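You operate a simulated robot arm through the tools that you are given. There is no shell and no other tool. Be economical: measure what you need, move in short steps, check, and stop when the job is done.

You are at the controls of a simulated robot arm. One attempt, no reset.

Task
Spin-test the roller from the grey tray and sort it into the GOOD or SCRAP tray.
Fine: over the MAX print it is scrap; swing the gauge arm on for the test and clear afterwards.

Only the result counts: the job must be done as asked and must still hold three seconds after the hand-in. Knocking over, shifting, dropping, spilling or breaking anything else fails it.

Robot
A 5-joint arm with a two-finger parallel gripper, fixed in place. Base frame: the origin is at the foot of the arm, x ahead of it, y to its left, z up; the work surface is at about z = 0. Units: m, degrees, N and s.
With the tool pointing down near the work surface it reaches from about 0.26 to 0.68 m from the base axis. Its first joint turns from -66.0 to 66.0 degrees. The tool tilts only in the upright plane through the base axis and itself; it spins freely about its own axis. Payload 2.9 kg.
The TCP is the grasp point between the finger pads, 0.03 m short of the fingertips. In the tool frame z runs along the fingers and y along their closing line. Largest opening 0.11 m; finger width 0.02, thickness 0.01; the body of the gripper, 0.048 by 0.112 m, starts 0.055 m behind the TCP.
Orientation is that of the tool frame in the base frame, as a unit quaternion [w, x, y, z]. With the fingers straight down and closing along the base's y, the tool's x points along the base's -x, its y along +y and its z along -z.

Tools
- The arm moves only by the tool jog_arm. Its argument "steps" is a list of rows, each a list of 3 entries, a list of its own where there are three numbers: the shift along the base's x, y, z in units of 50 mm (1.0 is 50 mm), then the turn, a rotation vector about the base's x, y, z in units of 5 degrees (1.0 is 5 degrees), then the finger opening in cm, from 0 to 11. In form: [[[tx, ty, tz], [rx, ry, rz], jaw], ...]. A call has 1 to 8 rows; each row shifts and turns the commanded pose from where the row before left it. A call with a number of a shift or a turn outside -1 to 1 is refused whole. Rows are played at 5 a second. More than 0.05 m and 8.6 degrees between two rows, or a gripper value outside its range, and nothing of the call is played. A pose out of reach is approached as far as the arm can. The call stops where the force on the tool passes 70 N (or 10 N more than at its start, if that is more) or the arm is blocked; 0.2 s more then pass. Each finger travels about 0.108 m/s and halts on what it meets, pressing with about 24 N; the grip force reading is that of the motor and also rises with nothing between the fingers. The clock runs only during rows and for 0.2 s after the last one: add rows that do not move to give the fingers time. It gives the time, the measured TCP pose, the force on the tool (base axes), the opening and the grip force at its end, in the units of the frame above (readings bear some noise), with the torque about the TCP (base axes, N m) and any sound that the robot's microphone picked up.
- Cameras (640 x 400 px; columns grow to the right, rows downward): "scene" is fixed at [0.0503, -0.4597, 0.6171]; the picture's right is [0.65, -0.76, 0.00], its down [-0.35, -0.29, -0.89] and it looks along [0.68, 0.58, -0.45] (base axes); focal length 356 px, centre (320, 200). "wrist" rides on the gripper at [0.072, 0.017, -0.103] in the tool frame; the picture's right is [-0.23, 0.97, 0.00], its down [-0.76, -0.18, -0.62] and it looks along [-0.61, -0.14, 0.78] (tool axes); focal length 222 px, centre (320, 200). There is no depth. A picture from a camera that has moved, and an enlarged one, comes with that camera's place and axes in the base frame and with its lens.
- get_image(camera): a new picture of that camera. The clock stands still meanwhile.
- close_up(camera, box): a new picture of the part [left, top, right, bottom] of that camera's present view, enlarged. The clock stands still meanwhile.
- hand_in(): hands the job in; it is judged then, once.

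Work in short steps. Places have to be worked out from the pictures, the camera data and where the tool is seen: move nearer, look again, correct. Check each grasp and each placing, and mend what went wrong. You have 120 turns and 68 pictures in all, those below and enlarged ones among them. Open the gripper and draw the arm clear of the work before you hand the job in, unless the task says otherwise; then end with one line.

The tools are called after "Request:" as name(argument=value, ...) on one line, values as JSON. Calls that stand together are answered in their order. jog_arm: Moves the arm, as the interface text tells. Its arguments: {"type":"object","properties":{"steps":{"type":"array","items":{"type":"array"}}},"required":["steps"]} The other tools are called the same way: get_image (camera) takes a picture; close_up (camera, box) takes an enlarged picture of a part of a camera's view; hand_in () hands the job in.

At the start:

```text
time_s: 0.0
tcp_pos: [0.3802, 0.0761, 0.4054]
tcp_rot: [0.0, 0.0, 1.0, 0.0]
force: [-1.2, 0.7, 0.5]
torque: [-0.02, -0.01, 0.0]
opening: 0.1098
grasp_force: 0.1
```

scene: 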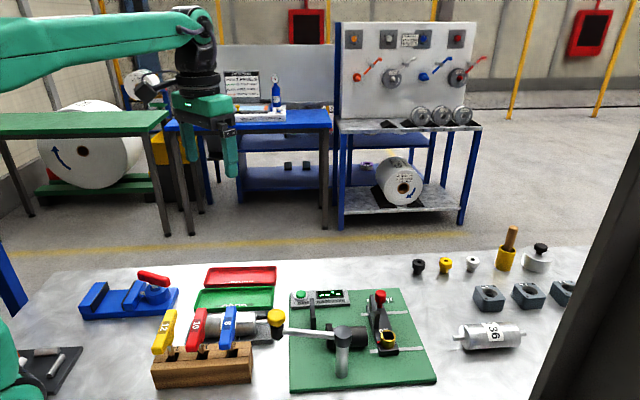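
wrist: 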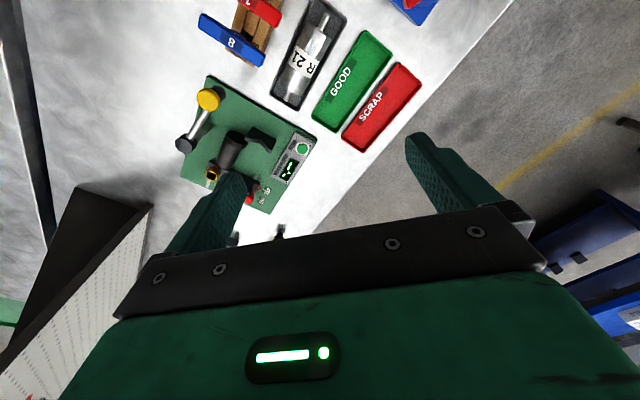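

I start by enlarging the scene view around the tester and the trays.

Request:
close_up(camera="scene", box=[270, 270, 450, 395])

Request:
close_up(camera="scene", box=[70, 250, 300, 395])

Request:
close_up(camera="wrist", box=[160, 0, 440, 220])

```text
3.20 times, centred on (360, 332) of scene
camera zoom: at [0.0503, -0.4597, 0.6171], right [0.65, -0.76, 0.0], down [-0.35, -0.29, -0.89], along [0.68, 0.58, -0.45], focal length 1138 px, centre (192, -224)
```

zoom: 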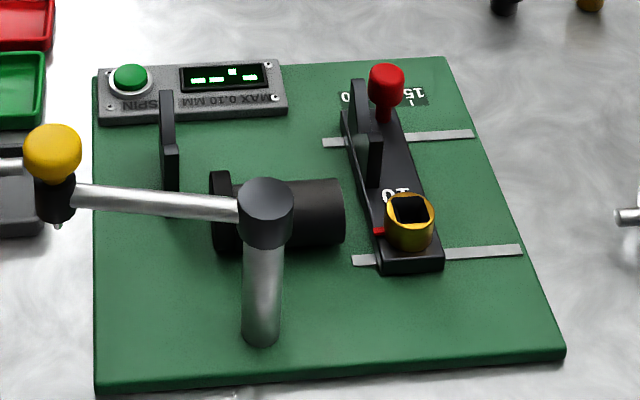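

```text
2.76 times, centred on (185, 322) of scene
camera zoom: at [0.0503, -0.4597, 0.6171], right [0.65, -0.76, 0.0], down [-0.35, -0.29, -0.89], along [0.68, 0.58, -0.45], focal length 981 px, centre (692, -138)
```

zoom: 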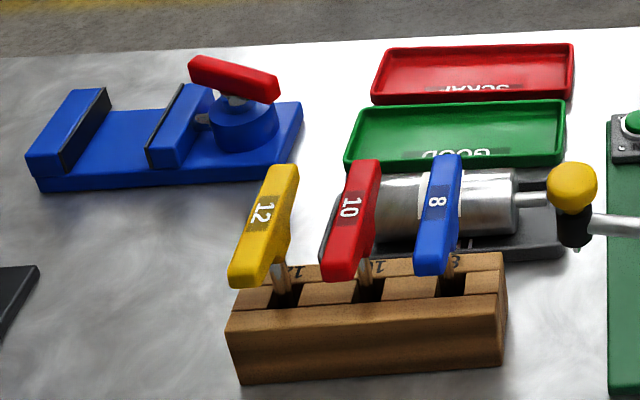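

```text
1.82 times, centred on (300, 110) of wrist
camera zoom: at [0.3082, 0.0938, 0.5083], right [0.23, 0.97, 0.0], down [0.76, -0.18, 0.62], along [0.61, -0.14, -0.78], focal length 404 px, centre (356, 364)
```

zoom: 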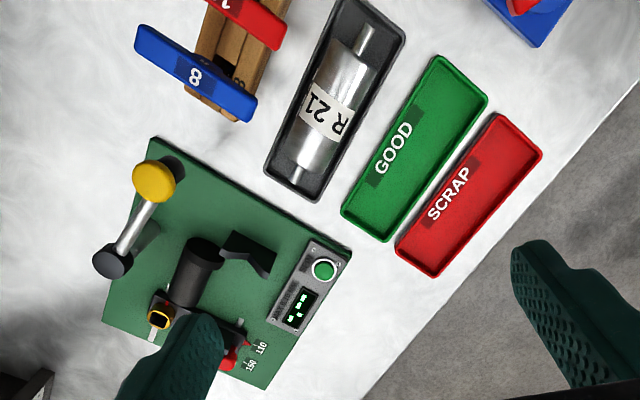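

The tester has a fixed V support, a sliding one marked 10 with a key socket, and distance marks. I'll move the wrist camera over toward it for a better look.

Request:
jog_arm(steps=[[[-0.2, -0.9, 0], [0, 0, 0], 11], [[-0.2, -0.9, 0], [0, 0, 0], 11], [[0, -0.9, 0], [0, 0, 0], 11], [[0, -0.9, 0], [0, 0, 0], 11]])

Request:
get_image(camera="wrist")

```text
time_s: 1.0
tcp_pos: [0.3603, -0.1043, 0.406]
tcp_rot: [0.0, -0.001, 1.0, -0.001]
force: [-0.4, 0.5, 0.3]
torque: [0.02, 0.05, 0.0]
opening: 0.1101
grasp_force: 0.0
```

```text
62 pictures are left
camera wrist: at [0.2884, -0.0857, 0.5076], right [0.23, 0.97, 0.0], down [0.76, -0.18, 0.62], along [0.61, -0.14, -0.78], focal length 222 px, centre (320, 200)
```

wrist: 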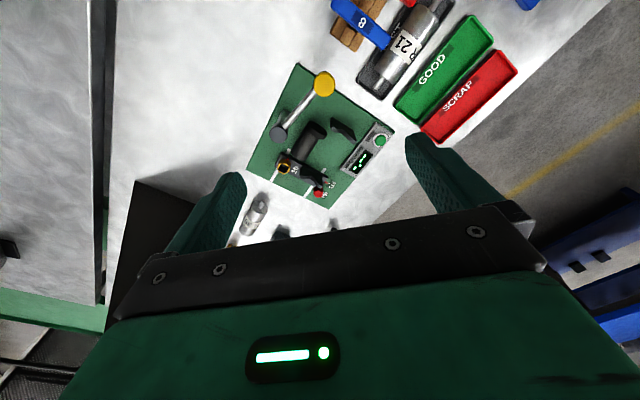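

Request:
close_up(camera="wrist", box=[235, 55, 405, 220])

Request:
close_up(camera="wrist", box=[325, 0, 525, 150])

```text
2.42 times, centred on (320, 138) of wrist
camera zoom: at [0.2884, -0.0857, 0.5076], right [0.23, 0.97, 0.0], down [0.76, -0.18, 0.62], along [0.61, -0.14, -0.78], focal length 538 px, centre (320, 352)
```

zoom: 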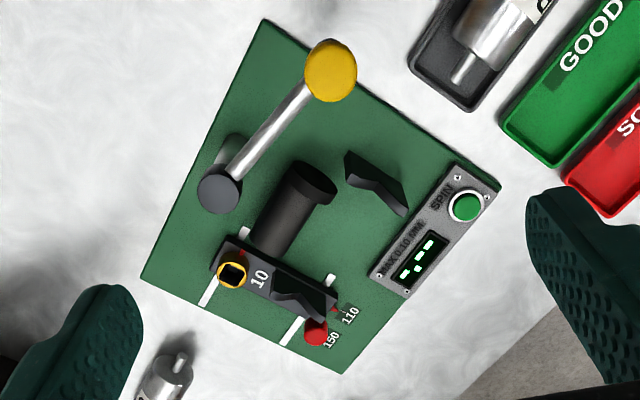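

```text
2.67 times, centred on (425, 75) of wrist
camera zoom: at [0.2884, -0.0857, 0.5076], right [0.23, 0.97, 0.0], down [0.76, -0.18, 0.62], along [0.61, -0.14, -0.78], focal length 592 px, centre (40, 533)
```

zoom: 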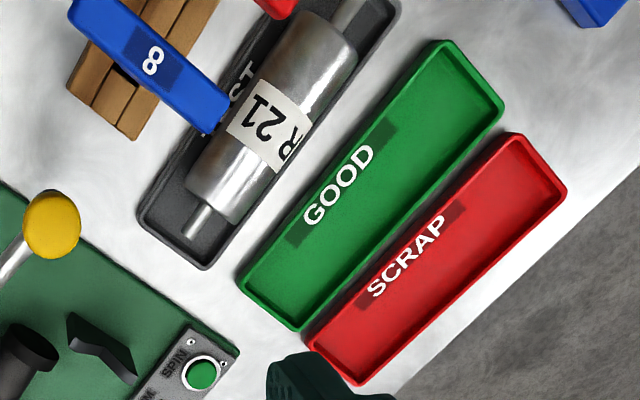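

I lower toward the tester to read the slide position and marks.

Request:
jog_arm(steps=[[[0.2, 0, -0.9], [0, 0, 0], 11], [[0.2, -0.2, -0.9], [0, 0, 0], 11], [[0.2, -0.2, -0.9], [0, 0, 0], 11], [[0, 0, 0], [0, 0, 0], 11]])

Request:
get_image(camera="wrist")

Request:
close_up(camera="wrist", box=[220, 50, 420, 190])

```text
time_s: 2.0
tcp_pos: [0.3908, -0.1247, 0.2718]
tcp_rot: [0.001, -0.001, 1.0, 0.001]
force: [0.3, 0.8, 0.7]
torque: [0.02, 0.0, -0.02]
opening: 0.11
grasp_force: 0.0
```

```text
59 pictures are left
camera wrist: at [0.3171, -0.1069, 0.3745], right [0.23, 0.97, 0.0], down [0.76, -0.18, 0.62], along [0.61, -0.14, -0.78], focal length 222 px, centre (320, 200)
```

wrist: 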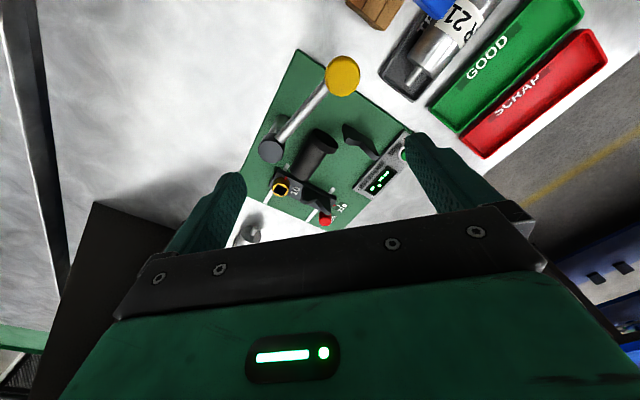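

```text
2.86 times, centred on (320, 120) of wrist
camera zoom: at [0.3171, -0.1069, 0.3745], right [0.23, 0.97, 0.0], down [0.76, -0.18, 0.62], along [0.61, -0.14, -0.78], focal length 635 px, centre (320, 429)
```

zoom: 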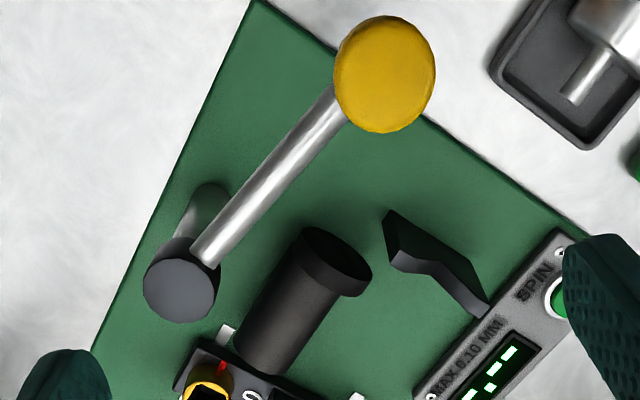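

The slider is low in view; I enlarge it.

Request:
close_up(camera="wrist", box=[255, 130, 415, 235])

```text
3.81 times, centred on (335, 182) of wrist
camera zoom: at [0.3171, -0.1069, 0.3745], right [0.23, 0.97, 0.0], down [0.76, -0.18, 0.62], along [0.61, -0.14, -0.78], focal length 846 px, centre (263, 267)
```

zoom: 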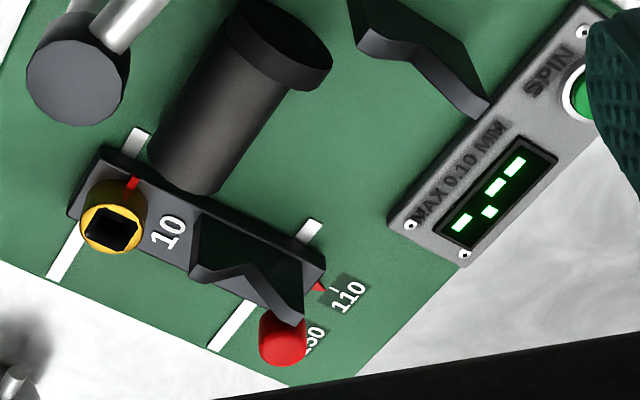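

I tilt the tool so the wrist camera looks straight down over the tester, giving a distortion-free measurement.

Request:
jog_arm(steps=[[[0.25, -0.04, 0.1], [0.26, 0.91, 0], 11], [[0.25, -0.04, 0.1], [0.26, 0.91, 0], 11], [[0.25, -0.04, 0.1], [0.26, 0.91, 0], 11], [[0.25, -0.04, 0.1], [0.26, 0.91, 0], 11], [[0.25, -0.04, 0.1], [0.26, 0.91, 0], 11], [[0.25, -0.04, 0.1], [0.26, 0.91, 0], 11], [[0.25, -0.04, 0.0], [0.26, 0.91, 0], 11], [[0.25, -0.04, 0.0], [0.26, 0.91, 0], 11]])

Request:
get_image(camera="wrist")

```text
time_s: 3.8
tcp_pos: [0.4651, -0.1333, 0.2797]
tcp_rot: [-0.31, 0.001, 0.947, 0.09]
force: [-0.2, 0.4, -1.1]
torque: [0.02, 0.05, 0.0]
opening: 0.1099
grasp_force: 0.1
out of reach, approached as far as the arm can: row 8
```

```text
56 pictures are left
camera wrist: at [0.4684, -0.1377, 0.4068], right [0.24, 0.97, 0.03], down [0.97, -0.24, 0.02], along [0.02, 0.03, -1.0], focal length 222 px, centre (320, 200)
```

wrist: 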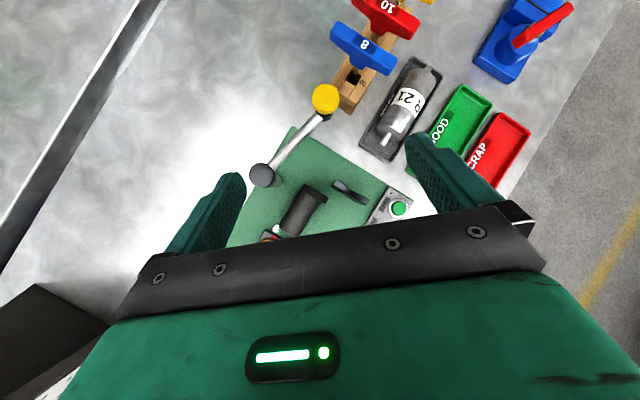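

Good overhead view. I enlarge it for measuring roller and supports.

Request:
close_up(camera="wrist", box=[220, 50, 440, 250])

Request:
close_up(camera="wrist", box=[320, 0, 540, 200])

```text
2.00 times, centred on (330, 150) of wrist
camera zoom: at [0.4684, -0.1377, 0.4068], right [0.24, 0.97, 0.03], down [0.97, -0.24, 0.02], along [0.02, 0.03, -1.0], focal length 444 px, centre (300, 300)
```

zoom: 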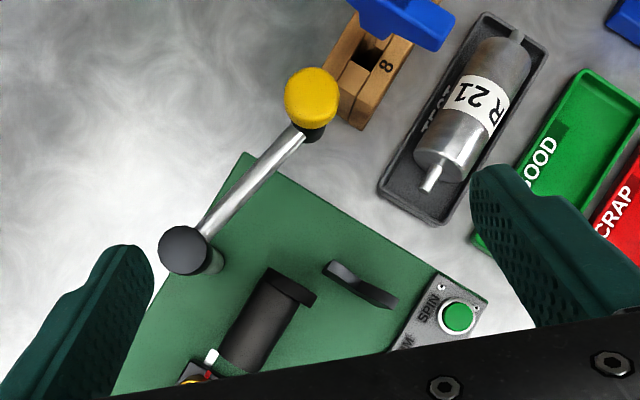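

```text
2.00 times, centred on (430, 100) of wrist
camera zoom: at [0.4684, -0.1377, 0.4068], right [0.24, 0.97, 0.03], down [0.97, -0.24, 0.02], along [0.02, 0.03, -1.0], focal length 444 px, centre (100, 400)
```

zoom: 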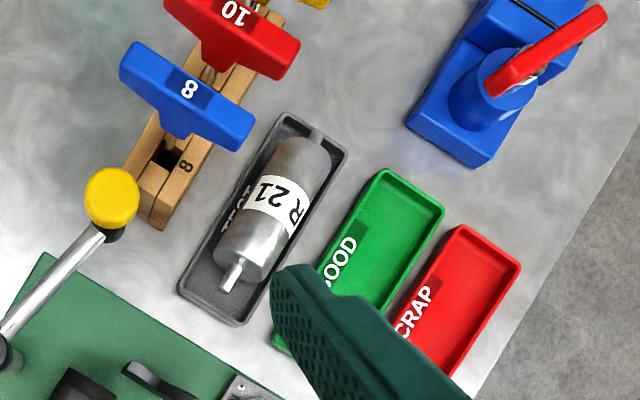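

Supports appear about 130 mm apart at the 110 position, roller about 150 mm overall. I untilt and then spin the tool to face along the tester axis.

Request:
jog_arm(steps=[[[-0.2, 0, 0.1], [-0.26, -0.91, 0], 11], [[-0.2, 0, 0.1], [-0.26, -0.91, 0], 11], [[-0.2, 0, 0.1], [-0.26, -0.91, 0], 11], [[-0.2, 0, 0], [-0.26, -0.91, 0], 11], [[-0.2, 0, 0], [-0.26, -0.91, 0], 11], [[-0.2, 0, 0], [-0.26, -0.91, 0], 11], [[0, 0, 0.0], [-0.26, -0.91, 0], 11], [[0, 0, 0.0], [-0.26, -0.91, 0], 11]])

Request:
jog_arm(steps=[[[0, 0, 0], [0, 0, -1], 11], [[0, 0, 0], [0, 0, -1], 11], [[0, 0, 0], [0, 0, -1], 11], [[0, 0, 0], [0, 0, -1], 11], [[0, 0, 0], [0, 0, -1], 11], [[0, 0, 0], [0, 0, -1], 11], [[0, 0, 0], [0, 0, -1], 11], [[0, 0, 0], [0, 0, -1], 11]])

Request:
get_image(camera="wrist")

```text
time_s: 5.6
tcp_pos: [0.4049, -0.1342, 0.2955]
tcp_rot: [0.001, 0.0, 1.0, 0.0]
force: [0.2, -0.7, -0.3]
torque: [-0.02, 0.0, -0.01]
opening: 0.11
grasp_force: 0.0
```

```text
time_s: 7.4
tcp_pos: [0.4052, -0.1334, 0.2953]
tcp_rot: [0.0, 0.343, 0.939, -0.001]
force: [-0.1, 0.9, 1.0]
torque: [0.04, -0.02, -0.05]
opening: 0.1104
grasp_force: 0.1
```

```text
53 pictures are left
camera wrist: at [0.3611, -0.0725, 0.3976], right [0.8, 0.6, 0.0], down [0.47, -0.63, 0.62], along [0.37, -0.5, -0.78], focal length 222 px, centre (320, 200)
```

wrist: 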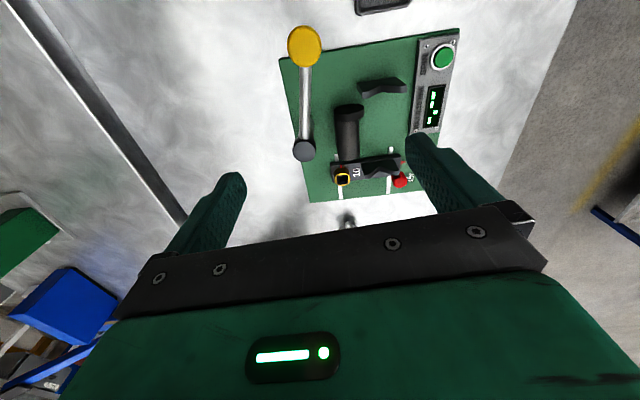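

I enlarge the slide's scale region from this aligned view.

Request:
close_up(camera="wrist", box=[320, 135, 425, 205])

Request:
close_up(camera="wrist", box=[270, 20, 480, 160])

```text
5.71 times, centred on (372, 170) of wrist
camera zoom: at [0.3611, -0.0725, 0.3976], right [0.8, 0.6, 0.0], down [0.47, -0.63, 0.62], along [0.37, -0.5, -0.78], focal length 1269 px, centre (20, 371)
```

zoom: 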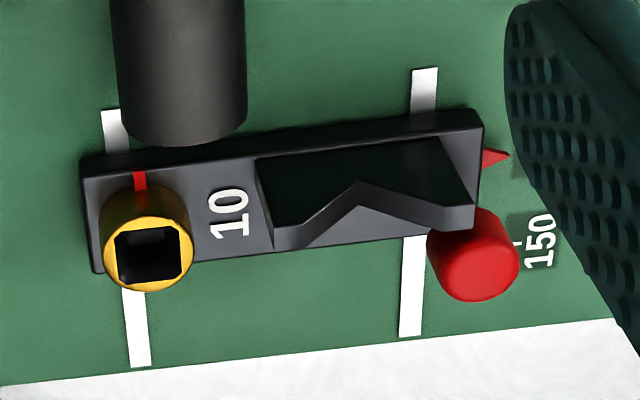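

```text
2.86 times, centred on (375, 90) of wrist
camera zoom: at [0.3611, -0.0725, 0.3976], right [0.8, 0.6, 0.0], down [0.47, -0.63, 0.62], along [0.37, -0.5, -0.78], focal length 635 px, centre (163, 514)
```

zoom: 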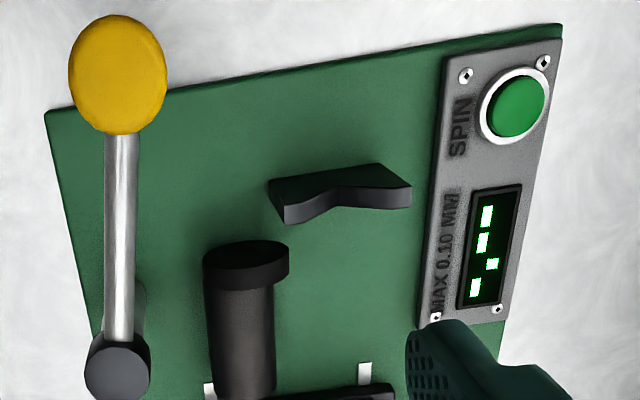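

The right finger hides the 110 mark; I shift sideways and look again.

Request:
jog_arm(steps=[[[0.7, 0.2, 0], [0, 0, -0.2], 11], [[0.6, 0.1, 0], [0, 0, -0.2], 11], [[0, 0, 0], [0, 0, -0.2], 11]])

Request:
close_up(camera="wrist", box=[270, 100, 410, 200])

```text
time_s: 8.2
tcp_pos: [0.4707, -0.117, 0.2949]
tcp_rot: [0.0, 0.367, 0.93, -0.001]
force: [0.2, 0.9, -0.6]
torque: [0.01, 0.0, 0.02]
opening: 0.11
grasp_force: 0.0
```

```text
4.00 times, centred on (340, 150) of wrist
camera zoom: at [0.4291, -0.0541, 0.3974], right [0.83, 0.56, 0.0], down [0.44, -0.65, 0.62], along [0.35, -0.52, -0.78], focal length 888 px, centre (240, 400)
```

zoom: 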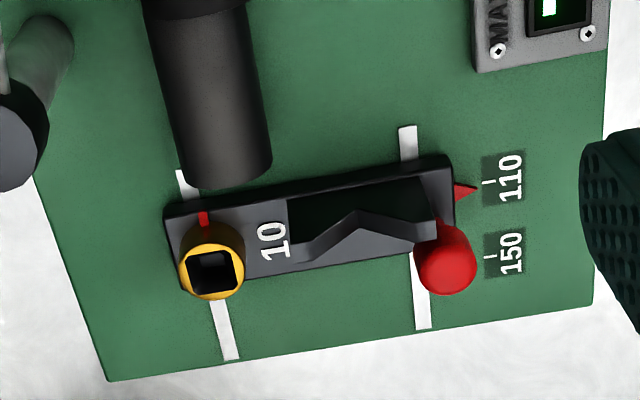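

The slide reads 110. Next I check the roller's body length from above it.

Request:
jog_arm(steps=[[[-0.7, 0.7, 0], [0, 0, 0], 11], [[-0.6, 0.7, 0], [0, 0, 0], 11], [[-0.3, 0.7, -0.7], [0, 0, 0], 11], [[0, 0, -0.5], [0, 0, 0], 11], [[0, 0, 0], [0, 0, 0], 11]])

Request:
get_image(camera="wrist")

```text
refused: row 3 steps farther than a row can; nothing moved
```

```text
49 pictures are left
camera wrist: at [0.4291, -0.0541, 0.3974], right [0.83, 0.56, 0.0], down [0.44, -0.65, 0.62], along [0.35, -0.52, -0.78], focal length 222 px, centre (320, 200)
```

wrist: 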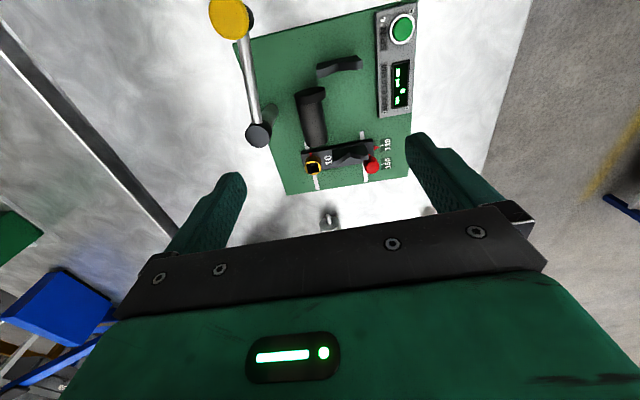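

One row was too long; I resend the move with smaller rows.

Request:
jog_arm(steps=[[[-0.6, 0.7, 0], [0, 0, 0], 11], [[-0.6, 0.7, 0], [0, 0, 0], 11], [[-0.5, 0.6, -0.5], [0, 0, 0], 11], [[-0.2, 0.5, -0.7], [0, 0, 0], 11], [[0, 0, -0.4], [0, 0, 0], 11]])

Request:
get_image(camera="wrist")

```text
time_s: 9.4
tcp_pos: [0.3764, 0.0056, 0.217]
tcp_rot: [-0.001, 0.368, 0.93, 0.0]
force: [0.5, -0.1, -0.4]
torque: [0.04, 0.03, 0.02]
opening: 0.11
grasp_force: 0.1
```

```text
48 pictures are left
camera wrist: at [0.3346, 0.0684, 0.3192], right [0.83, 0.56, 0.0], down [0.44, -0.65, 0.62], along [0.35, -0.52, -0.78], focal length 222 px, centre (320, 200)
```

wrist: 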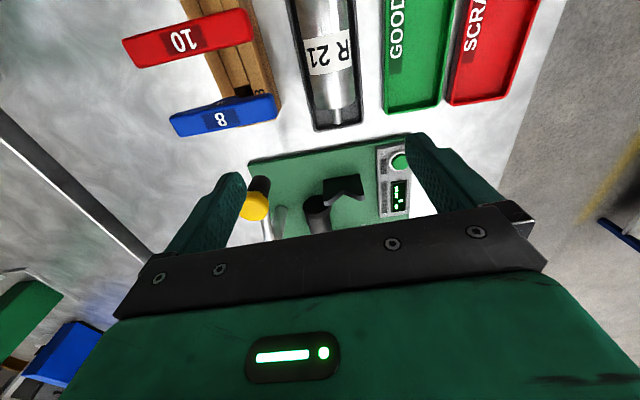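

I back off along the roller axis to get it fully in frame.

Request:
jog_arm(steps=[[[-0.3, 0.6, 0.3], [0, 0, 0], 11], [[-0.3, 0.6, 0.3], [0, 0, 0], 11], [[0, 0, 0], [0, 0, 0], 11]])

Request:
close_up(camera="wrist", box=[250, 0, 450, 125])

```text
time_s: 10.2
tcp_pos: [0.3472, 0.066, 0.2475]
tcp_rot: [0.0, 0.366, 0.931, 0.0]
force: [-0.5, -0.3, -0.7]
torque: [0.01, 0.0, -0.01]
opening: 0.1098
grasp_force: 0.2
```

```text
3.20 times, centred on (350, 62) of wrist
camera zoom: at [0.3056, 0.1286, 0.3491], right [0.83, 0.56, 0.0], down [0.44, -0.65, 0.62], along [0.35, -0.52, -0.78], focal length 711 px, centre (224, 640)
```

zoom: 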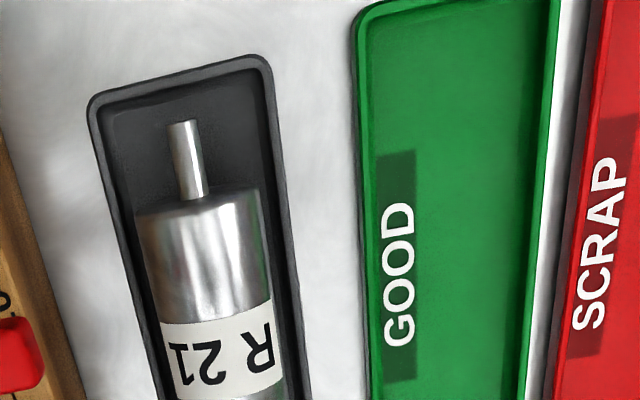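

Request:
close_up(camera="wrist", box=[250, 25, 450, 185])

```text
2.50 times, centred on (350, 105) of wrist
camera zoom: at [0.3056, 0.1286, 0.3491], right [0.83, 0.56, 0.0], down [0.44, -0.65, 0.62], along [0.35, -0.52, -0.78], focal length 555 px, centre (245, 438)
```

zoom: 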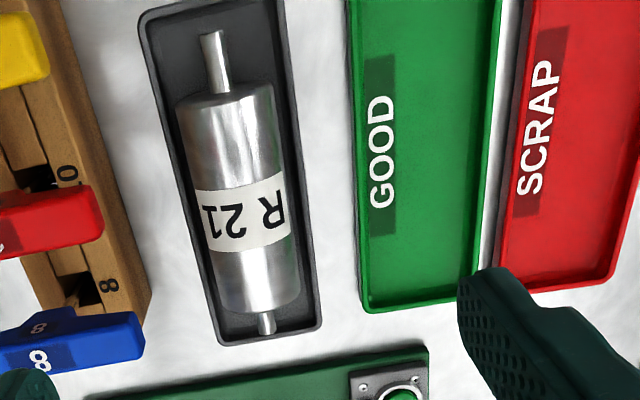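

Roller body comes out about 110 mm (journals 22 mm each), so the slide at 110 already fits. Key handles stand close beside the grey tray, so I tilt the tool about 12° outward to clear them, and hover over the roller with a narrower opening.

Request:
jog_arm(steps=[[[0.09, -0.08, -0.3], [0, 0, -0.32], 9], [[0.09, -0.08, -0.4], [-0.12, 0.79, 0], 7], [[0.09, -0.08, -0.4], [-0.12, 0.79, 0], 6.4], [[0, 0, -0.4], [-0.12, 0.79, 0], 6.4], [[0, 0, 0], [0, 0, 0], 6.4]])

Request:
get_image(camera="wrist")

Request:
get_image(camera="scene")

```text
time_s: 11.4
tcp_pos: [0.3591, 0.0554, 0.1699]
tcp_rot: [-0.09, 0.377, 0.92, -0.054]
force: [0.6, -0.5, 0.0]
torque: [-0.02, 0.01, 0.01]
opening: 0.0639
grasp_force: 0.1
```

```text
45 pictures are left
camera wrist: at [0.3412, 0.1228, 0.2762], right [0.83, 0.53, -0.19], down [0.54, -0.64, 0.54], along [0.17, -0.55, -0.82], focal length 222 px, centre (320, 200)
```

wrist: 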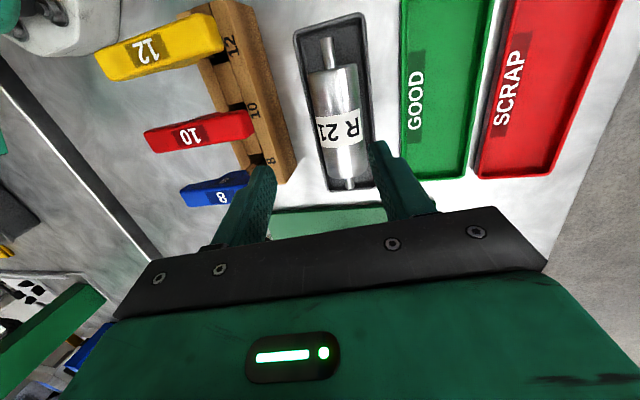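

```text
44 pictures are left
```

scene: 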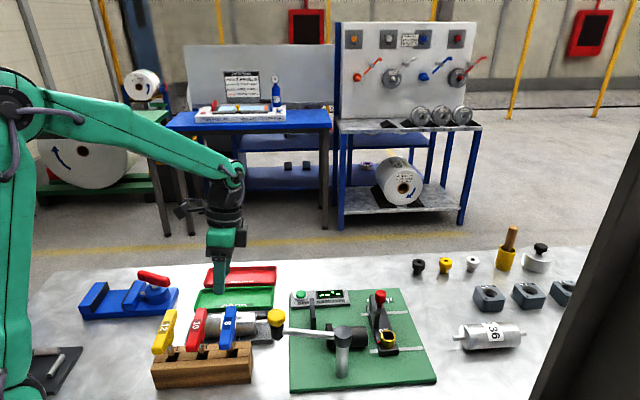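

Roller centre confirmed at about (0.356, 0.053). I descend partway and check clearance to the key handles.

Request:
jog_arm(steps=[[[0.03, -0.04, -0.6], [0, 0, 0], 6.4], [[0, 0, -0.6], [0, 0, 0], 6.4], [[0, 0, -0.4], [0, 0, 0], 6.4]])

Request:
close_up(camera="scene", box=[140, 220, 300, 390])

Request:
get_image(camera="wrist")

```text
time_s: 12.2
tcp_pos: [0.3609, 0.0535, 0.0898]
tcp_rot: [-0.089, 0.378, 0.92, -0.053]
force: [0.3, 0.0, 0.3]
torque: [0.0, 0.0, -0.01]
opening: 0.0637
grasp_force: 0.0
```

```text
2.35 times, centred on (220, 305) of scene
camera zoom: at [0.0503, -0.4597, 0.6171], right [0.65, -0.76, 0.0], down [-0.35, -0.29, -0.89], along [0.68, 0.58, -0.45], focal length 837 px, centre (555, -47)
```

zoom: 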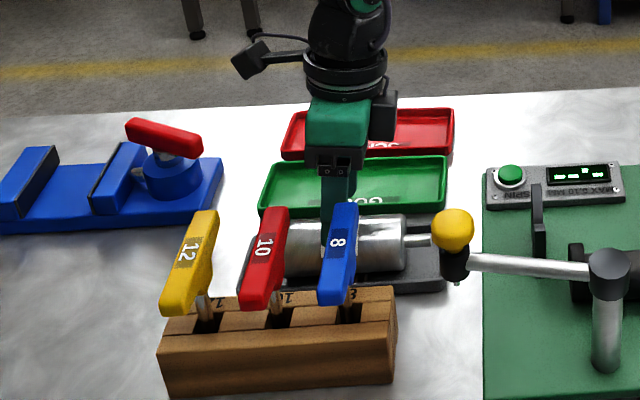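

```text
42 pictures are left
camera wrist: at [0.3435, 0.1208, 0.1964], right [0.83, 0.53, -0.19], down [0.54, -0.64, 0.54], along [0.17, -0.55, -0.82], focal length 222 px, centre (320, 200)
```

wrist: 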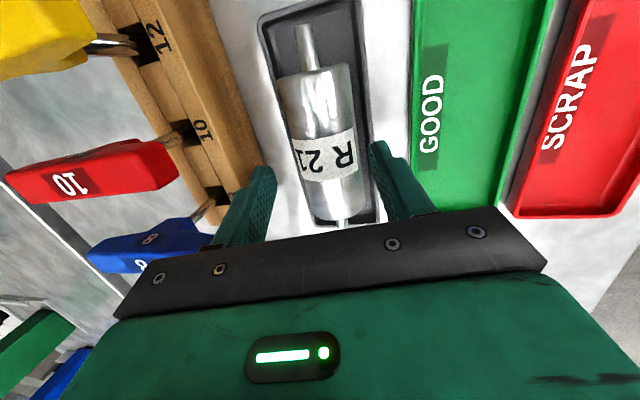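

Clearance to the blue handle looks like ~5 mm; I nudge 2 mm away from it and descend slowly to grasp height.

Request:
jog_arm(steps=[[[0.03, 0.03, -0.2], [0, 0, 0], 6.4], [[0, 0, -0.2], [0, 0, 0], 6.4], [[0, 0, -0.2], [0, 0, 0], 6.4], [[0, 0, -0.13], [0, 0, 0], 6.4], [[0, 0, 0], [0, 0, 0], 6.4]])

Request:
get_image(camera="wrist")

Request:
close_up(camera="scene", box=[140, 250, 300, 390])

```text
time_s: 13.4
tcp_pos: [0.3621, 0.0544, 0.0534]
tcp_rot: [-0.088, 0.378, 0.92, -0.054]
force: [0.4, 0.2, 0.6]
torque: [-0.02, 0.0, 0.01]
opening: 0.0642
grasp_force: 0.1
```

```text
41 pictures are left
camera wrist: at [0.3446, 0.122, 0.1597], right [0.83, 0.53, -0.19], down [0.54, -0.64, 0.54], along [0.17, -0.55, -0.82], focal length 222 px, centre (320, 200)
```

wrist: 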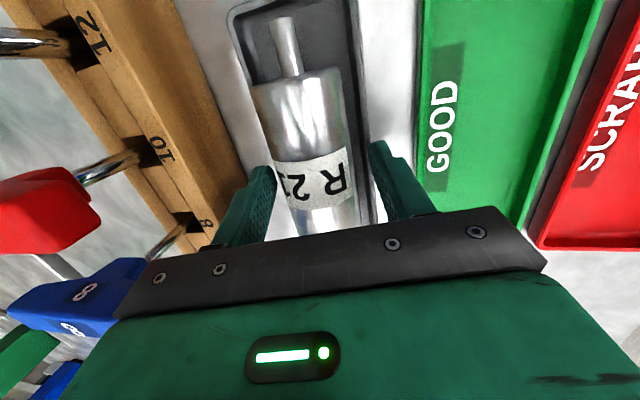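

```text
2.86 times, centred on (220, 320) of scene
camera zoom: at [0.0503, -0.4597, 0.6171], right [0.65, -0.76, 0.0], down [-0.35, -0.29, -0.89], along [0.68, 0.58, -0.45], focal length 1016 px, centre (606, -143)
```

zoom: 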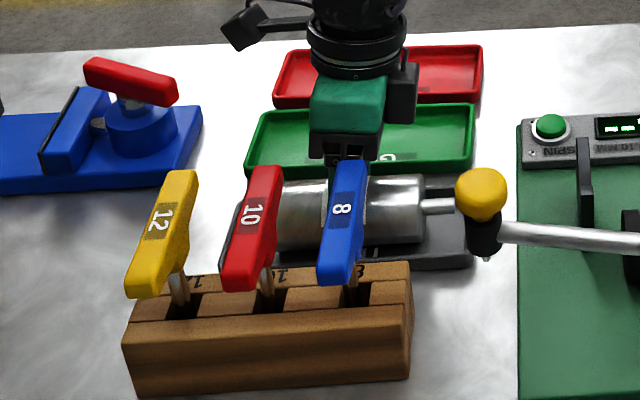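

No contact on the way down. I close the fingers on the roller.

Request:
jog_arm(steps=[[[0, 0, 0], [0, 0, 0], 5.4], [[0, 0, 0], [0, 0, 0], 4.4], [[0, 0, 0], [0, 0, 0], 3.5], [[0, 0, 0], [0, 0, 0], 3.5]])

Request:
get_image(camera="wrist")

```text
time_s: 14.4
tcp_pos: [0.362, 0.0551, 0.0519]
tcp_rot: [-0.09, 0.377, 0.92, -0.054]
force: [-0.8, -0.5, 1.2]
torque: [-0.05, -0.01, -0.08]
opening: 0.049
grasp_force: 23.4
```

```text
39 pictures are left
camera wrist: at [0.3446, 0.122, 0.1598], right [0.83, 0.53, -0.19], down [0.54, -0.64, 0.54], along [0.17, -0.55, -0.82], focal length 222 px, centre (320, 200)
```

wrist: 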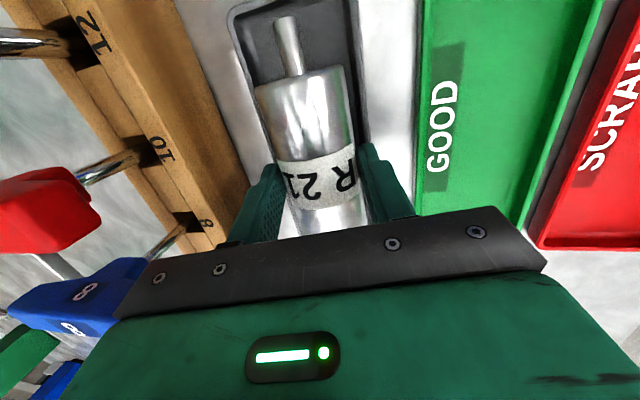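

Gripped at ~48 mm. I lift gently and check the load.

Request:
jog_arm(steps=[[[0, 0, 0.2], [0, 0, 0], 3.5], [[0, 0, 0.4], [0, 0, 0], 3.5], [[0, 0, 0.6], [0, 0, 0], 3.5], [[0, 0, 0.8], [0, 0, 0], 3.5], [[0, 0, 0.8], [0, 0, 0], 3.5], [[0, 0, 0.4], [0, 0, 0], 3.5]])

Request:
get_image(camera="wrist")

Request:
get_image(camera="scene")

```text
time_s: 15.8
tcp_pos: [0.3617, 0.0529, 0.2151]
tcp_rot: [-0.09, 0.377, 0.92, -0.052]
force: [-0.4, -0.2, -3.4]
torque: [0.01, -0.01, 0.01]
opening: 0.0492
grasp_force: 23.8
```

```text
38 pictures are left
camera wrist: at [0.3448, 0.1198, 0.3209], right [0.83, 0.53, -0.19], down [0.54, -0.64, 0.54], along [0.17, -0.55, -0.82], focal length 222 px, centre (320, 200)
```

wrist: 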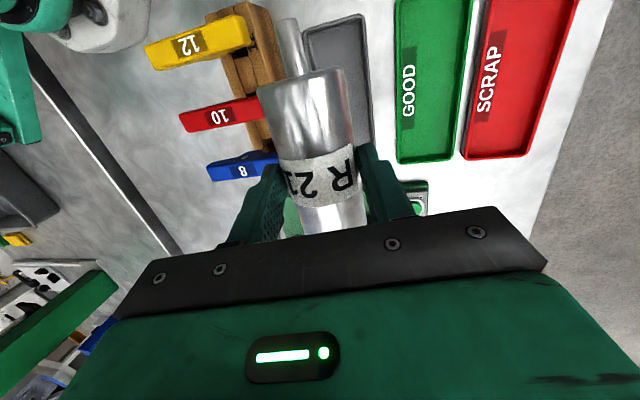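

```text
37 pictures are left
```

scene: 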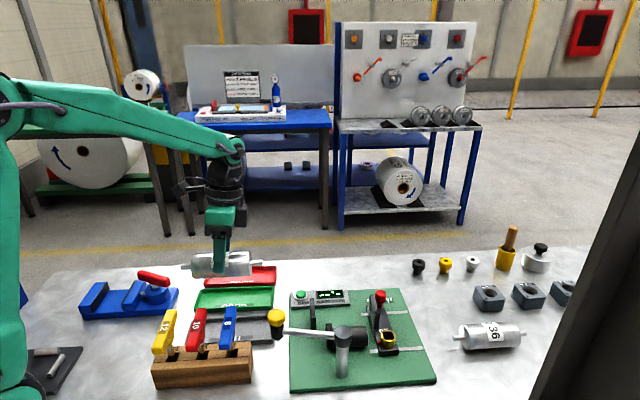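

Load is light and balanced (~0.35 kg). I carry it along to above the tester, gradually adjusting tilt so the roller stays level.

Request:
jog_arm(steps=[[[0.55, -0.6, 0], [0.125, -0.122, 0], 3.5], [[0.55, -0.6, 0], [0.125, -0.122, 0], 3.5], [[0.55, -0.6, 0], [0.125, -0.122, 0], 3.5], [[0.55, -0.6, 0], [0.125, -0.122, 0], 3.5], [[0.55, -0.6, 0], [0.125, -0.122, 0], 3.5], [[0.55, -0.6, 0], [0.125, -0.122, 0], 3.5], [[0, 0, 0], [0, 0, 0], 3.5]])

Request:
get_image(camera="wrist")

Request:
get_image(camera="scene")

```text
time_s: 17.4
tcp_pos: [0.5273, -0.1254, 0.2133]
tcp_rot: [-0.072, 0.376, 0.924, -0.011]
force: [1.0, 0.4, -3.9]
torque: [0.01, 0.02, 0.0]
opening: 0.0489
grasp_force: 24.0
```

```text
36 pictures are left
camera wrist: at [0.5023, -0.0648, 0.3234], right [0.84, 0.54, -0.1], down [0.5, -0.68, 0.53], along [0.22, -0.5, -0.84], focal length 222 px, centre (320, 200)
```

wrist: 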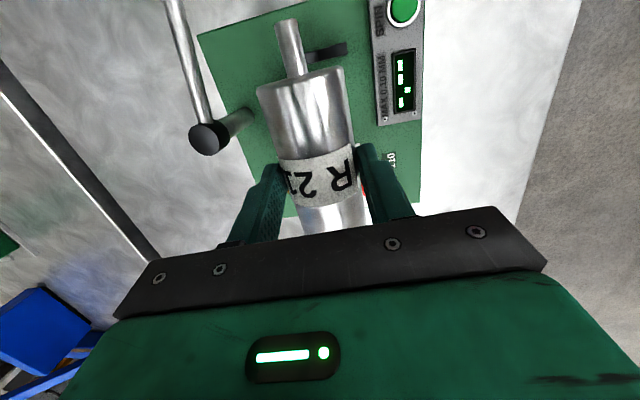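

```text
35 pictures are left
```

scene: 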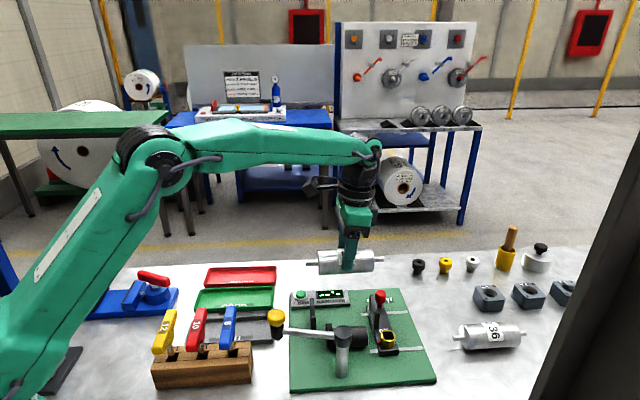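

Roller is level and over the fixture. I descend to just above the supports and inspect alignment.

Request:
jog_arm(steps=[[[0, -0.02, -0.7], [0, 0, 0], 3.5], [[0, 0, -0.7], [0, 0, 0], 3.5], [[0, 0, -0.3], [0, 0, 0], 3.5], [[0, 0, 0], [0, 0, 0], 3.5]])

Request:
close_up(camera="scene", box=[280, 260, 440, 385])

Request:
get_image(camera="wrist")

```text
time_s: 18.4
tcp_pos: [0.5277, -0.1257, 0.1284]
tcp_rot: [-0.072, 0.376, 0.924, -0.011]
force: [-0.4, -0.3, -3.4]
torque: [-0.02, -0.03, 0.02]
opening: 0.0485
grasp_force: 24.4
```

```text
3.20 times, centred on (360, 322) of scene
camera zoom: at [0.0503, -0.4597, 0.6171], right [0.65, -0.76, 0.0], down [-0.35, -0.29, -0.89], along [0.68, 0.58, -0.45], focal length 1138 px, centre (192, -192)
```

zoom: 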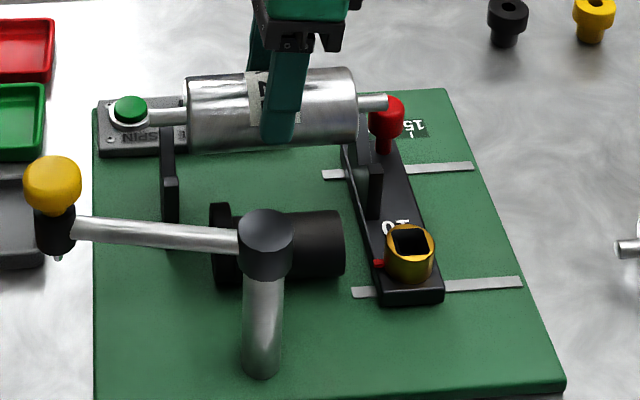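

```text
33 pictures are left
camera wrist: at [0.5031, -0.0655, 0.2373], right [0.84, 0.54, -0.1], down [0.5, -0.68, 0.53], along [0.22, -0.5, -0.84], focal length 222 px, centre (320, 200)
```

wrist: 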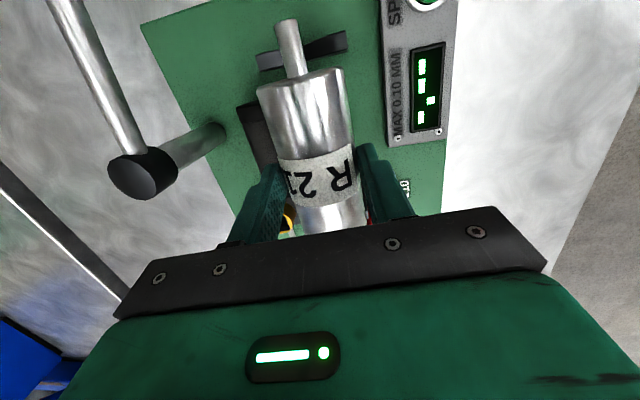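

Journals line up with both Vs within about 2 mm. I lower carefully, watching the force.

Request:
jog_arm(steps=[[[0, -0.01, -0.2], [0, 0, 0], 3.5], [[0, 0, -0.2], [0, 0, 0], 3.5], [[0, 0, -0.15], [0, 0, 0], 3.5], [[0, 0, 0], [0, 0, 0], 3.5]])

Request:
close_up(camera="scene", box=[300, 270, 420, 365])

```text
time_s: 19.4
tcp_pos: [0.5277, -0.1256, 0.1002]
tcp_rot: [-0.072, 0.377, 0.923, -0.011]
force: [0.2, 0.5, -3.0]
torque: [-0.01, -0.01, 0.01]
opening: 0.0486
grasp_force: 24.2
```

```text
4.21 times, centred on (360, 318) of scene
camera zoom: at [0.0503, -0.4597, 0.6171], right [0.65, -0.76, 0.0], down [-0.35, -0.29, -0.89], along [0.68, 0.58, -0.45], focal length 1498 px, centre (152, -295)
```

zoom: 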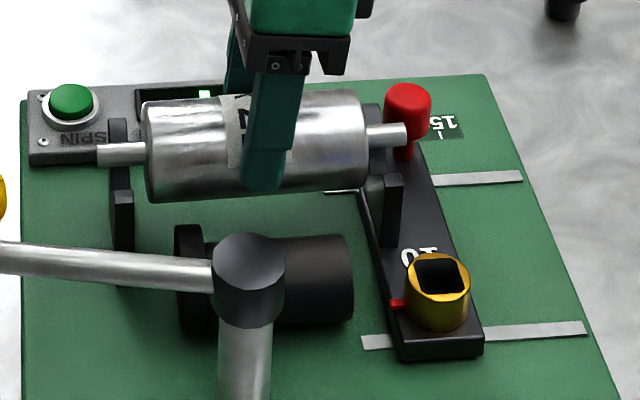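

Journals sit above both plates. I continue down in 2 mm steps.

Request:
jog_arm(steps=[[[0, 0, -0.04], [0, 0, 0], 3.5], [[0, 0, -0.04], [0, 0, 0], 3.5], [[0, 0, -0.04], [0, 0, 0], 3.5], [[0, 0, 0], [0, 0, 0], 3.5]])

Request:
jog_arm(steps=[[[0, 0, -0.04], [0, 0, 0], 3.5], [[0, 0, -0.04], [0, 0, 0], 3.5], [[0, 0, 0], [0, 0, 0], 3.5]])

Request:
close_up(camera="scene", box=[300, 270, 420, 365])

```text
time_s: 20.4
tcp_pos: [0.5265, -0.1265, 0.0941]
tcp_rot: [-0.073, 0.377, 0.923, -0.01]
force: [-0.2, -0.3, -2.6]
torque: [0.01, -0.01, 0.02]
opening: 0.0486
grasp_force: 24.2
```

```text
time_s: 21.2
tcp_pos: [0.5269, -0.1276, 0.0906]
tcp_rot: [-0.072, 0.376, 0.924, -0.011]
force: [-0.2, 1.0, -3.1]
torque: [0.02, -0.02, -0.02]
opening: 0.0487
grasp_force: 24.1
```

```text
4.21 times, centred on (360, 318) of scene
camera zoom: at [0.0503, -0.4597, 0.6171], right [0.65, -0.76, 0.0], down [-0.35, -0.29, -0.89], along [0.68, 0.58, -0.45], focal length 1498 px, centre (152, -295)
```

zoom: 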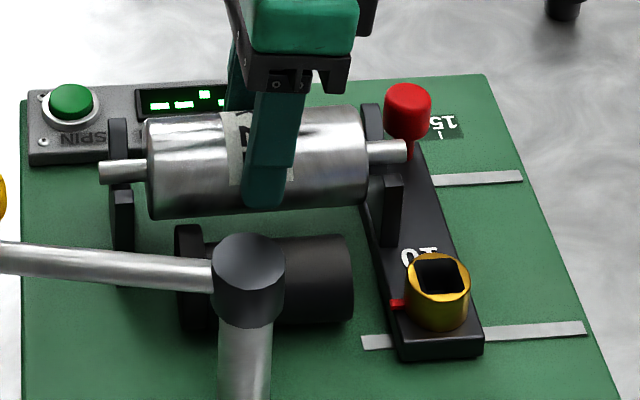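

Still carrying the weight; continue down.

Request:
jog_arm(steps=[[[0, 0, -0.04], [0, 0, 0], 3.5], [[0, 0, -0.04], [0, 0, 0], 3.5], [[0, 0, 0], [0, 0, 0], 3.5]])

Request:
jog_arm(steps=[[[0, 0, -0.04], [0, 0, 0], 3.5], [[0, 0, 0], [0, 0, 0], 3.5]])

Request:
jog_arm(steps=[[[0, 0, -0.04], [0, 0, 0], 3.5], [[0, 0, 0], [0, 0, 0], 3.5]])

Request:
close_up(camera="scene", box=[300, 270, 420, 365])

```text
time_s: 22.0
tcp_pos: [0.527, -0.1273, 0.0871]
tcp_rot: [-0.073, 0.375, 0.924, -0.01]
force: [-2.0, -0.5, -0.5]
torque: [-0.1, -0.05, -0.11]
opening: 0.0485
grasp_force: 24.3
```

```text
time_s: 22.6
tcp_pos: [0.5271, -0.1271, 0.0855]
tcp_rot: [-0.073, 0.377, 0.923, -0.01]
force: [-2.5, -3.0, 4.5]
torque: [-0.07, 0.12, -0.39]
opening: 0.0483
grasp_force: 24.1
```

```text
time_s: 23.2
tcp_pos: [0.5275, -0.1289, 0.0844]
tcp_rot: [-0.073, 0.377, 0.923, -0.012]
force: [-2.9, -1.6, 10.7]
torque: [0.11, 0.3, -0.36]
opening: 0.0479
grasp_force: 24.2
```

```text
4.21 times, centred on (360, 318) of scene
camera zoom: at [0.0502, -0.4596, 0.6171], right [0.65, -0.76, 0.0], down [-0.35, -0.29, -0.89], along [0.68, 0.58, -0.45], focal length 1498 px, centre (152, -295)
```

zoom: 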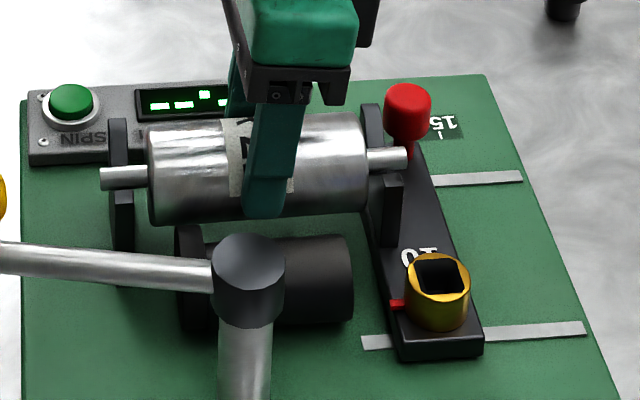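

Seated in both Vs (contact ~13 N). I relax slightly and open the fingers just enough to release.

Request:
jog_arm(steps=[[[-0.02, -0.02, 0.04], [0, 0, 0], 4.5], [[0, 0, 0], [0, 0, 0], 5.2], [[0, 0, 0], [0, 0, 0], 5.7], [[0, 0, 0], [0, 0, 0], 5.7]])

Request:
close_up(camera="scene", box=[300, 270, 420, 365])

Request:
get_image(camera="wrist")

```text
time_s: 24.2
tcp_pos: [0.5263, -0.1282, 0.0845]
tcp_rot: [-0.073, 0.377, 0.923, -0.01]
force: [-0.4, 0.3, -0.9]
torque: [0.03, 0.02, -0.01]
opening: 0.0571
grasp_force: 0.2
```

```text
4.21 times, centred on (360, 318) of scene
camera zoom: at [0.0503, -0.4597, 0.6171], right [0.65, -0.76, 0.0], down [-0.35, -0.29, -0.89], along [0.68, 0.58, -0.45], focal length 1498 px, centre (152, -295)
```

zoom: 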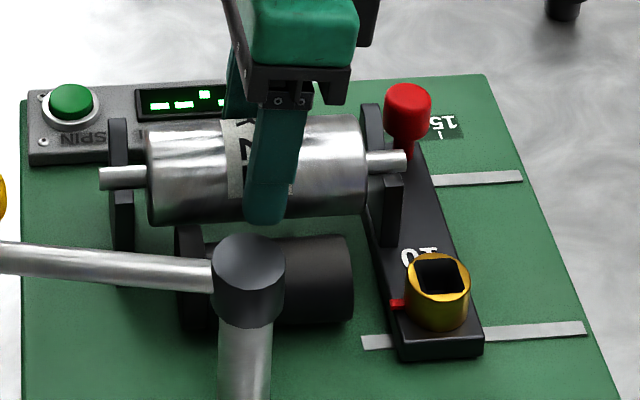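

```text
28 pictures are left
camera wrist: at [0.501, -0.0688, 0.195], right [0.84, 0.54, -0.1], down [0.5, -0.68, 0.53], along [0.22, -0.5, -0.84], focal length 222 px, centre (320, 200)
```

wrist: 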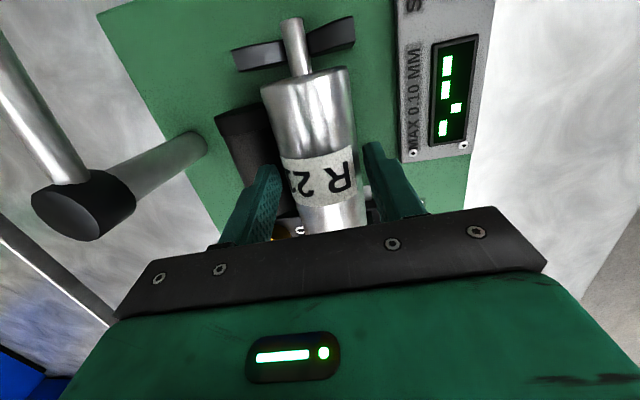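

Roller rests in the Vs, fingers free. I withdraw upward along the tool axis, straighten the tool, and swing over toward the gauge knob with yaw matched to the gauge arm's tangent.

Request:
jog_arm(steps=[[[0.057, -0.013, 0.4], [0, 0, 0], 5.7], [[0.1, -0.02, 0.75], [0, 0, 0], 6], [[0.1, -0.02, 0.75], [0, 0, 0], 6], [[0, 0, 0.8], [-0.2, -0.82, 0], 6], [[0, 0, 0.6], [-0.2, -0.82, 0], 6], [[-0.6, 0.1, 0], [0, 0, -0.85], 6], [[-0.7, 0.1, 0], [0, 0, -0.85], 6], [[-0.7, 0.1, 0], [0, 0, -0.85], 6]])

Request:
get_image(camera="wrist")

Request:
close_up(camera="scene", box=[260, 270, 420, 395])

```text
time_s: 26.0
tcp_pos: [0.4377, -0.1155, 0.2498]
tcp_rot: [0.0, 0.478, 0.878, 0.0]
force: [-0.5, 0.3, -0.7]
torque: [0.01, 0.01, -0.02]
opening: 0.0602
grasp_force: 0.1
```

```text
27 pictures are left
camera wrist: at [0.4133, -0.0447, 0.3518], right [0.94, 0.34, 0.0], down [0.26, -0.74, 0.62], along [0.21, -0.59, -0.78], focal length 222 px, centre (320, 200)
```

wrist: 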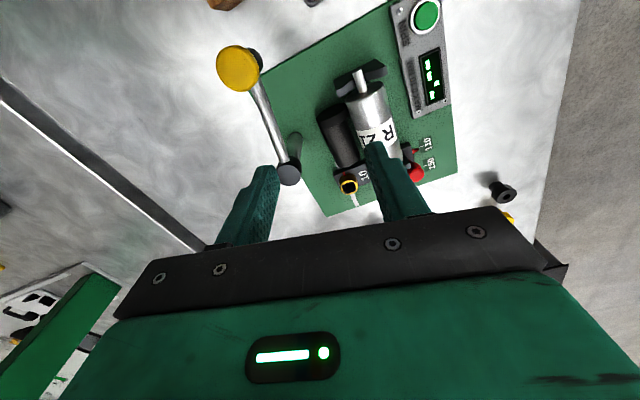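

```text
3.20 times, centred on (340, 332) of scene
camera zoom: at [0.0503, -0.4597, 0.6171], right [0.65, -0.76, 0.0], down [-0.35, -0.29, -0.89], along [0.68, 0.58, -0.45], focal length 1138 px, centre (256, -224)
```

zoom: 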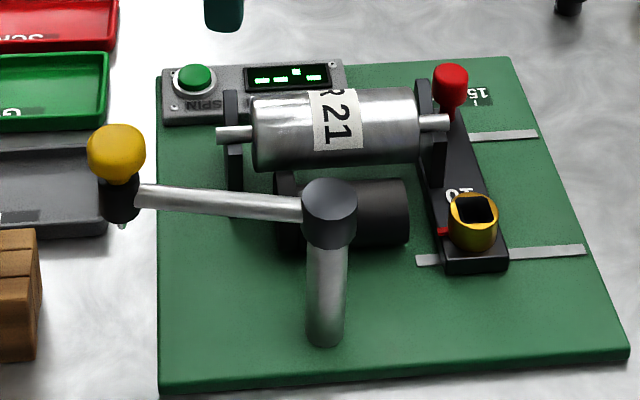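

Roller is well seated. Knob sits near (0.360, −0.094, 0.147), pivot near (0.424, −0.190). I move over the knob with fingers straddling it tangentially.

Request:
jog_arm(steps=[[[-0.8, 0.2, 0], [0, 0, 0], 6], [[-0.75, 0.23, 0], [0, 0, 0.1], 6], [[0, 0, -0.6], [0, 0, 0], 6], [[0, 0, 0], [0, 0, 0], 6]])

Request:
get_image(camera="wrist")

Request:
close_up(camera="scene", box=[210, 240, 370, 365])

```text
time_s: 27.0
tcp_pos: [0.3627, -0.0939, 0.2202]
tcp_rot: [0.0, 0.473, 0.881, 0.001]
force: [0.0, -0.5, 0.6]
torque: [-0.02, 0.01, 0.01]
opening: 0.06
grasp_force: 0.1
```

```text
25 pictures are left
camera wrist: at [0.3373, -0.0225, 0.3229], right [0.94, 0.35, 0.0], down [0.27, -0.73, 0.62], along [0.22, -0.58, -0.78], focal length 222 px, centre (320, 200)
```

wrist: 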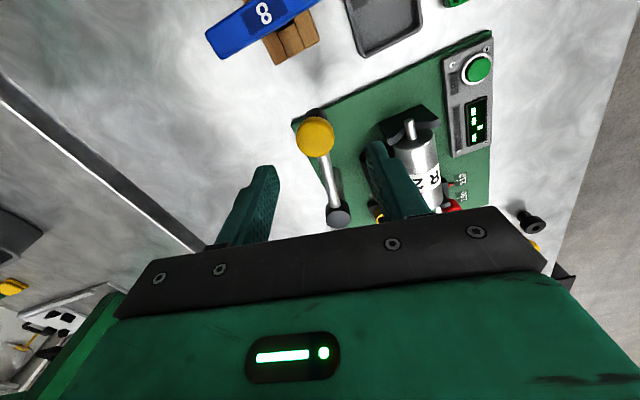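

```text
3.20 times, centred on (290, 302) of scene
camera zoom: at [0.0503, -0.4596, 0.6171], right [0.65, -0.76, 0.0], down [-0.35, -0.29, -0.89], along [0.68, 0.58, -0.45], focal length 1138 px, centre (416, -128)
```

zoom: 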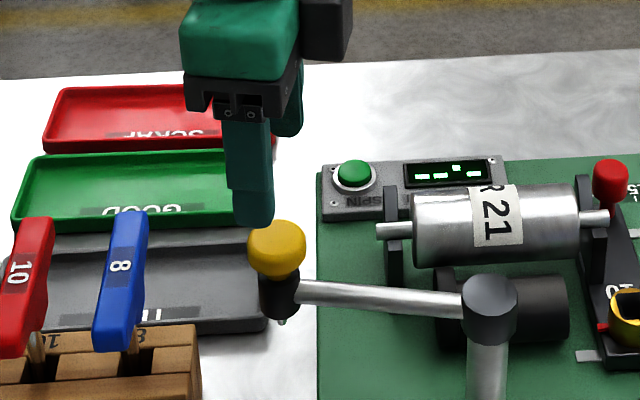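

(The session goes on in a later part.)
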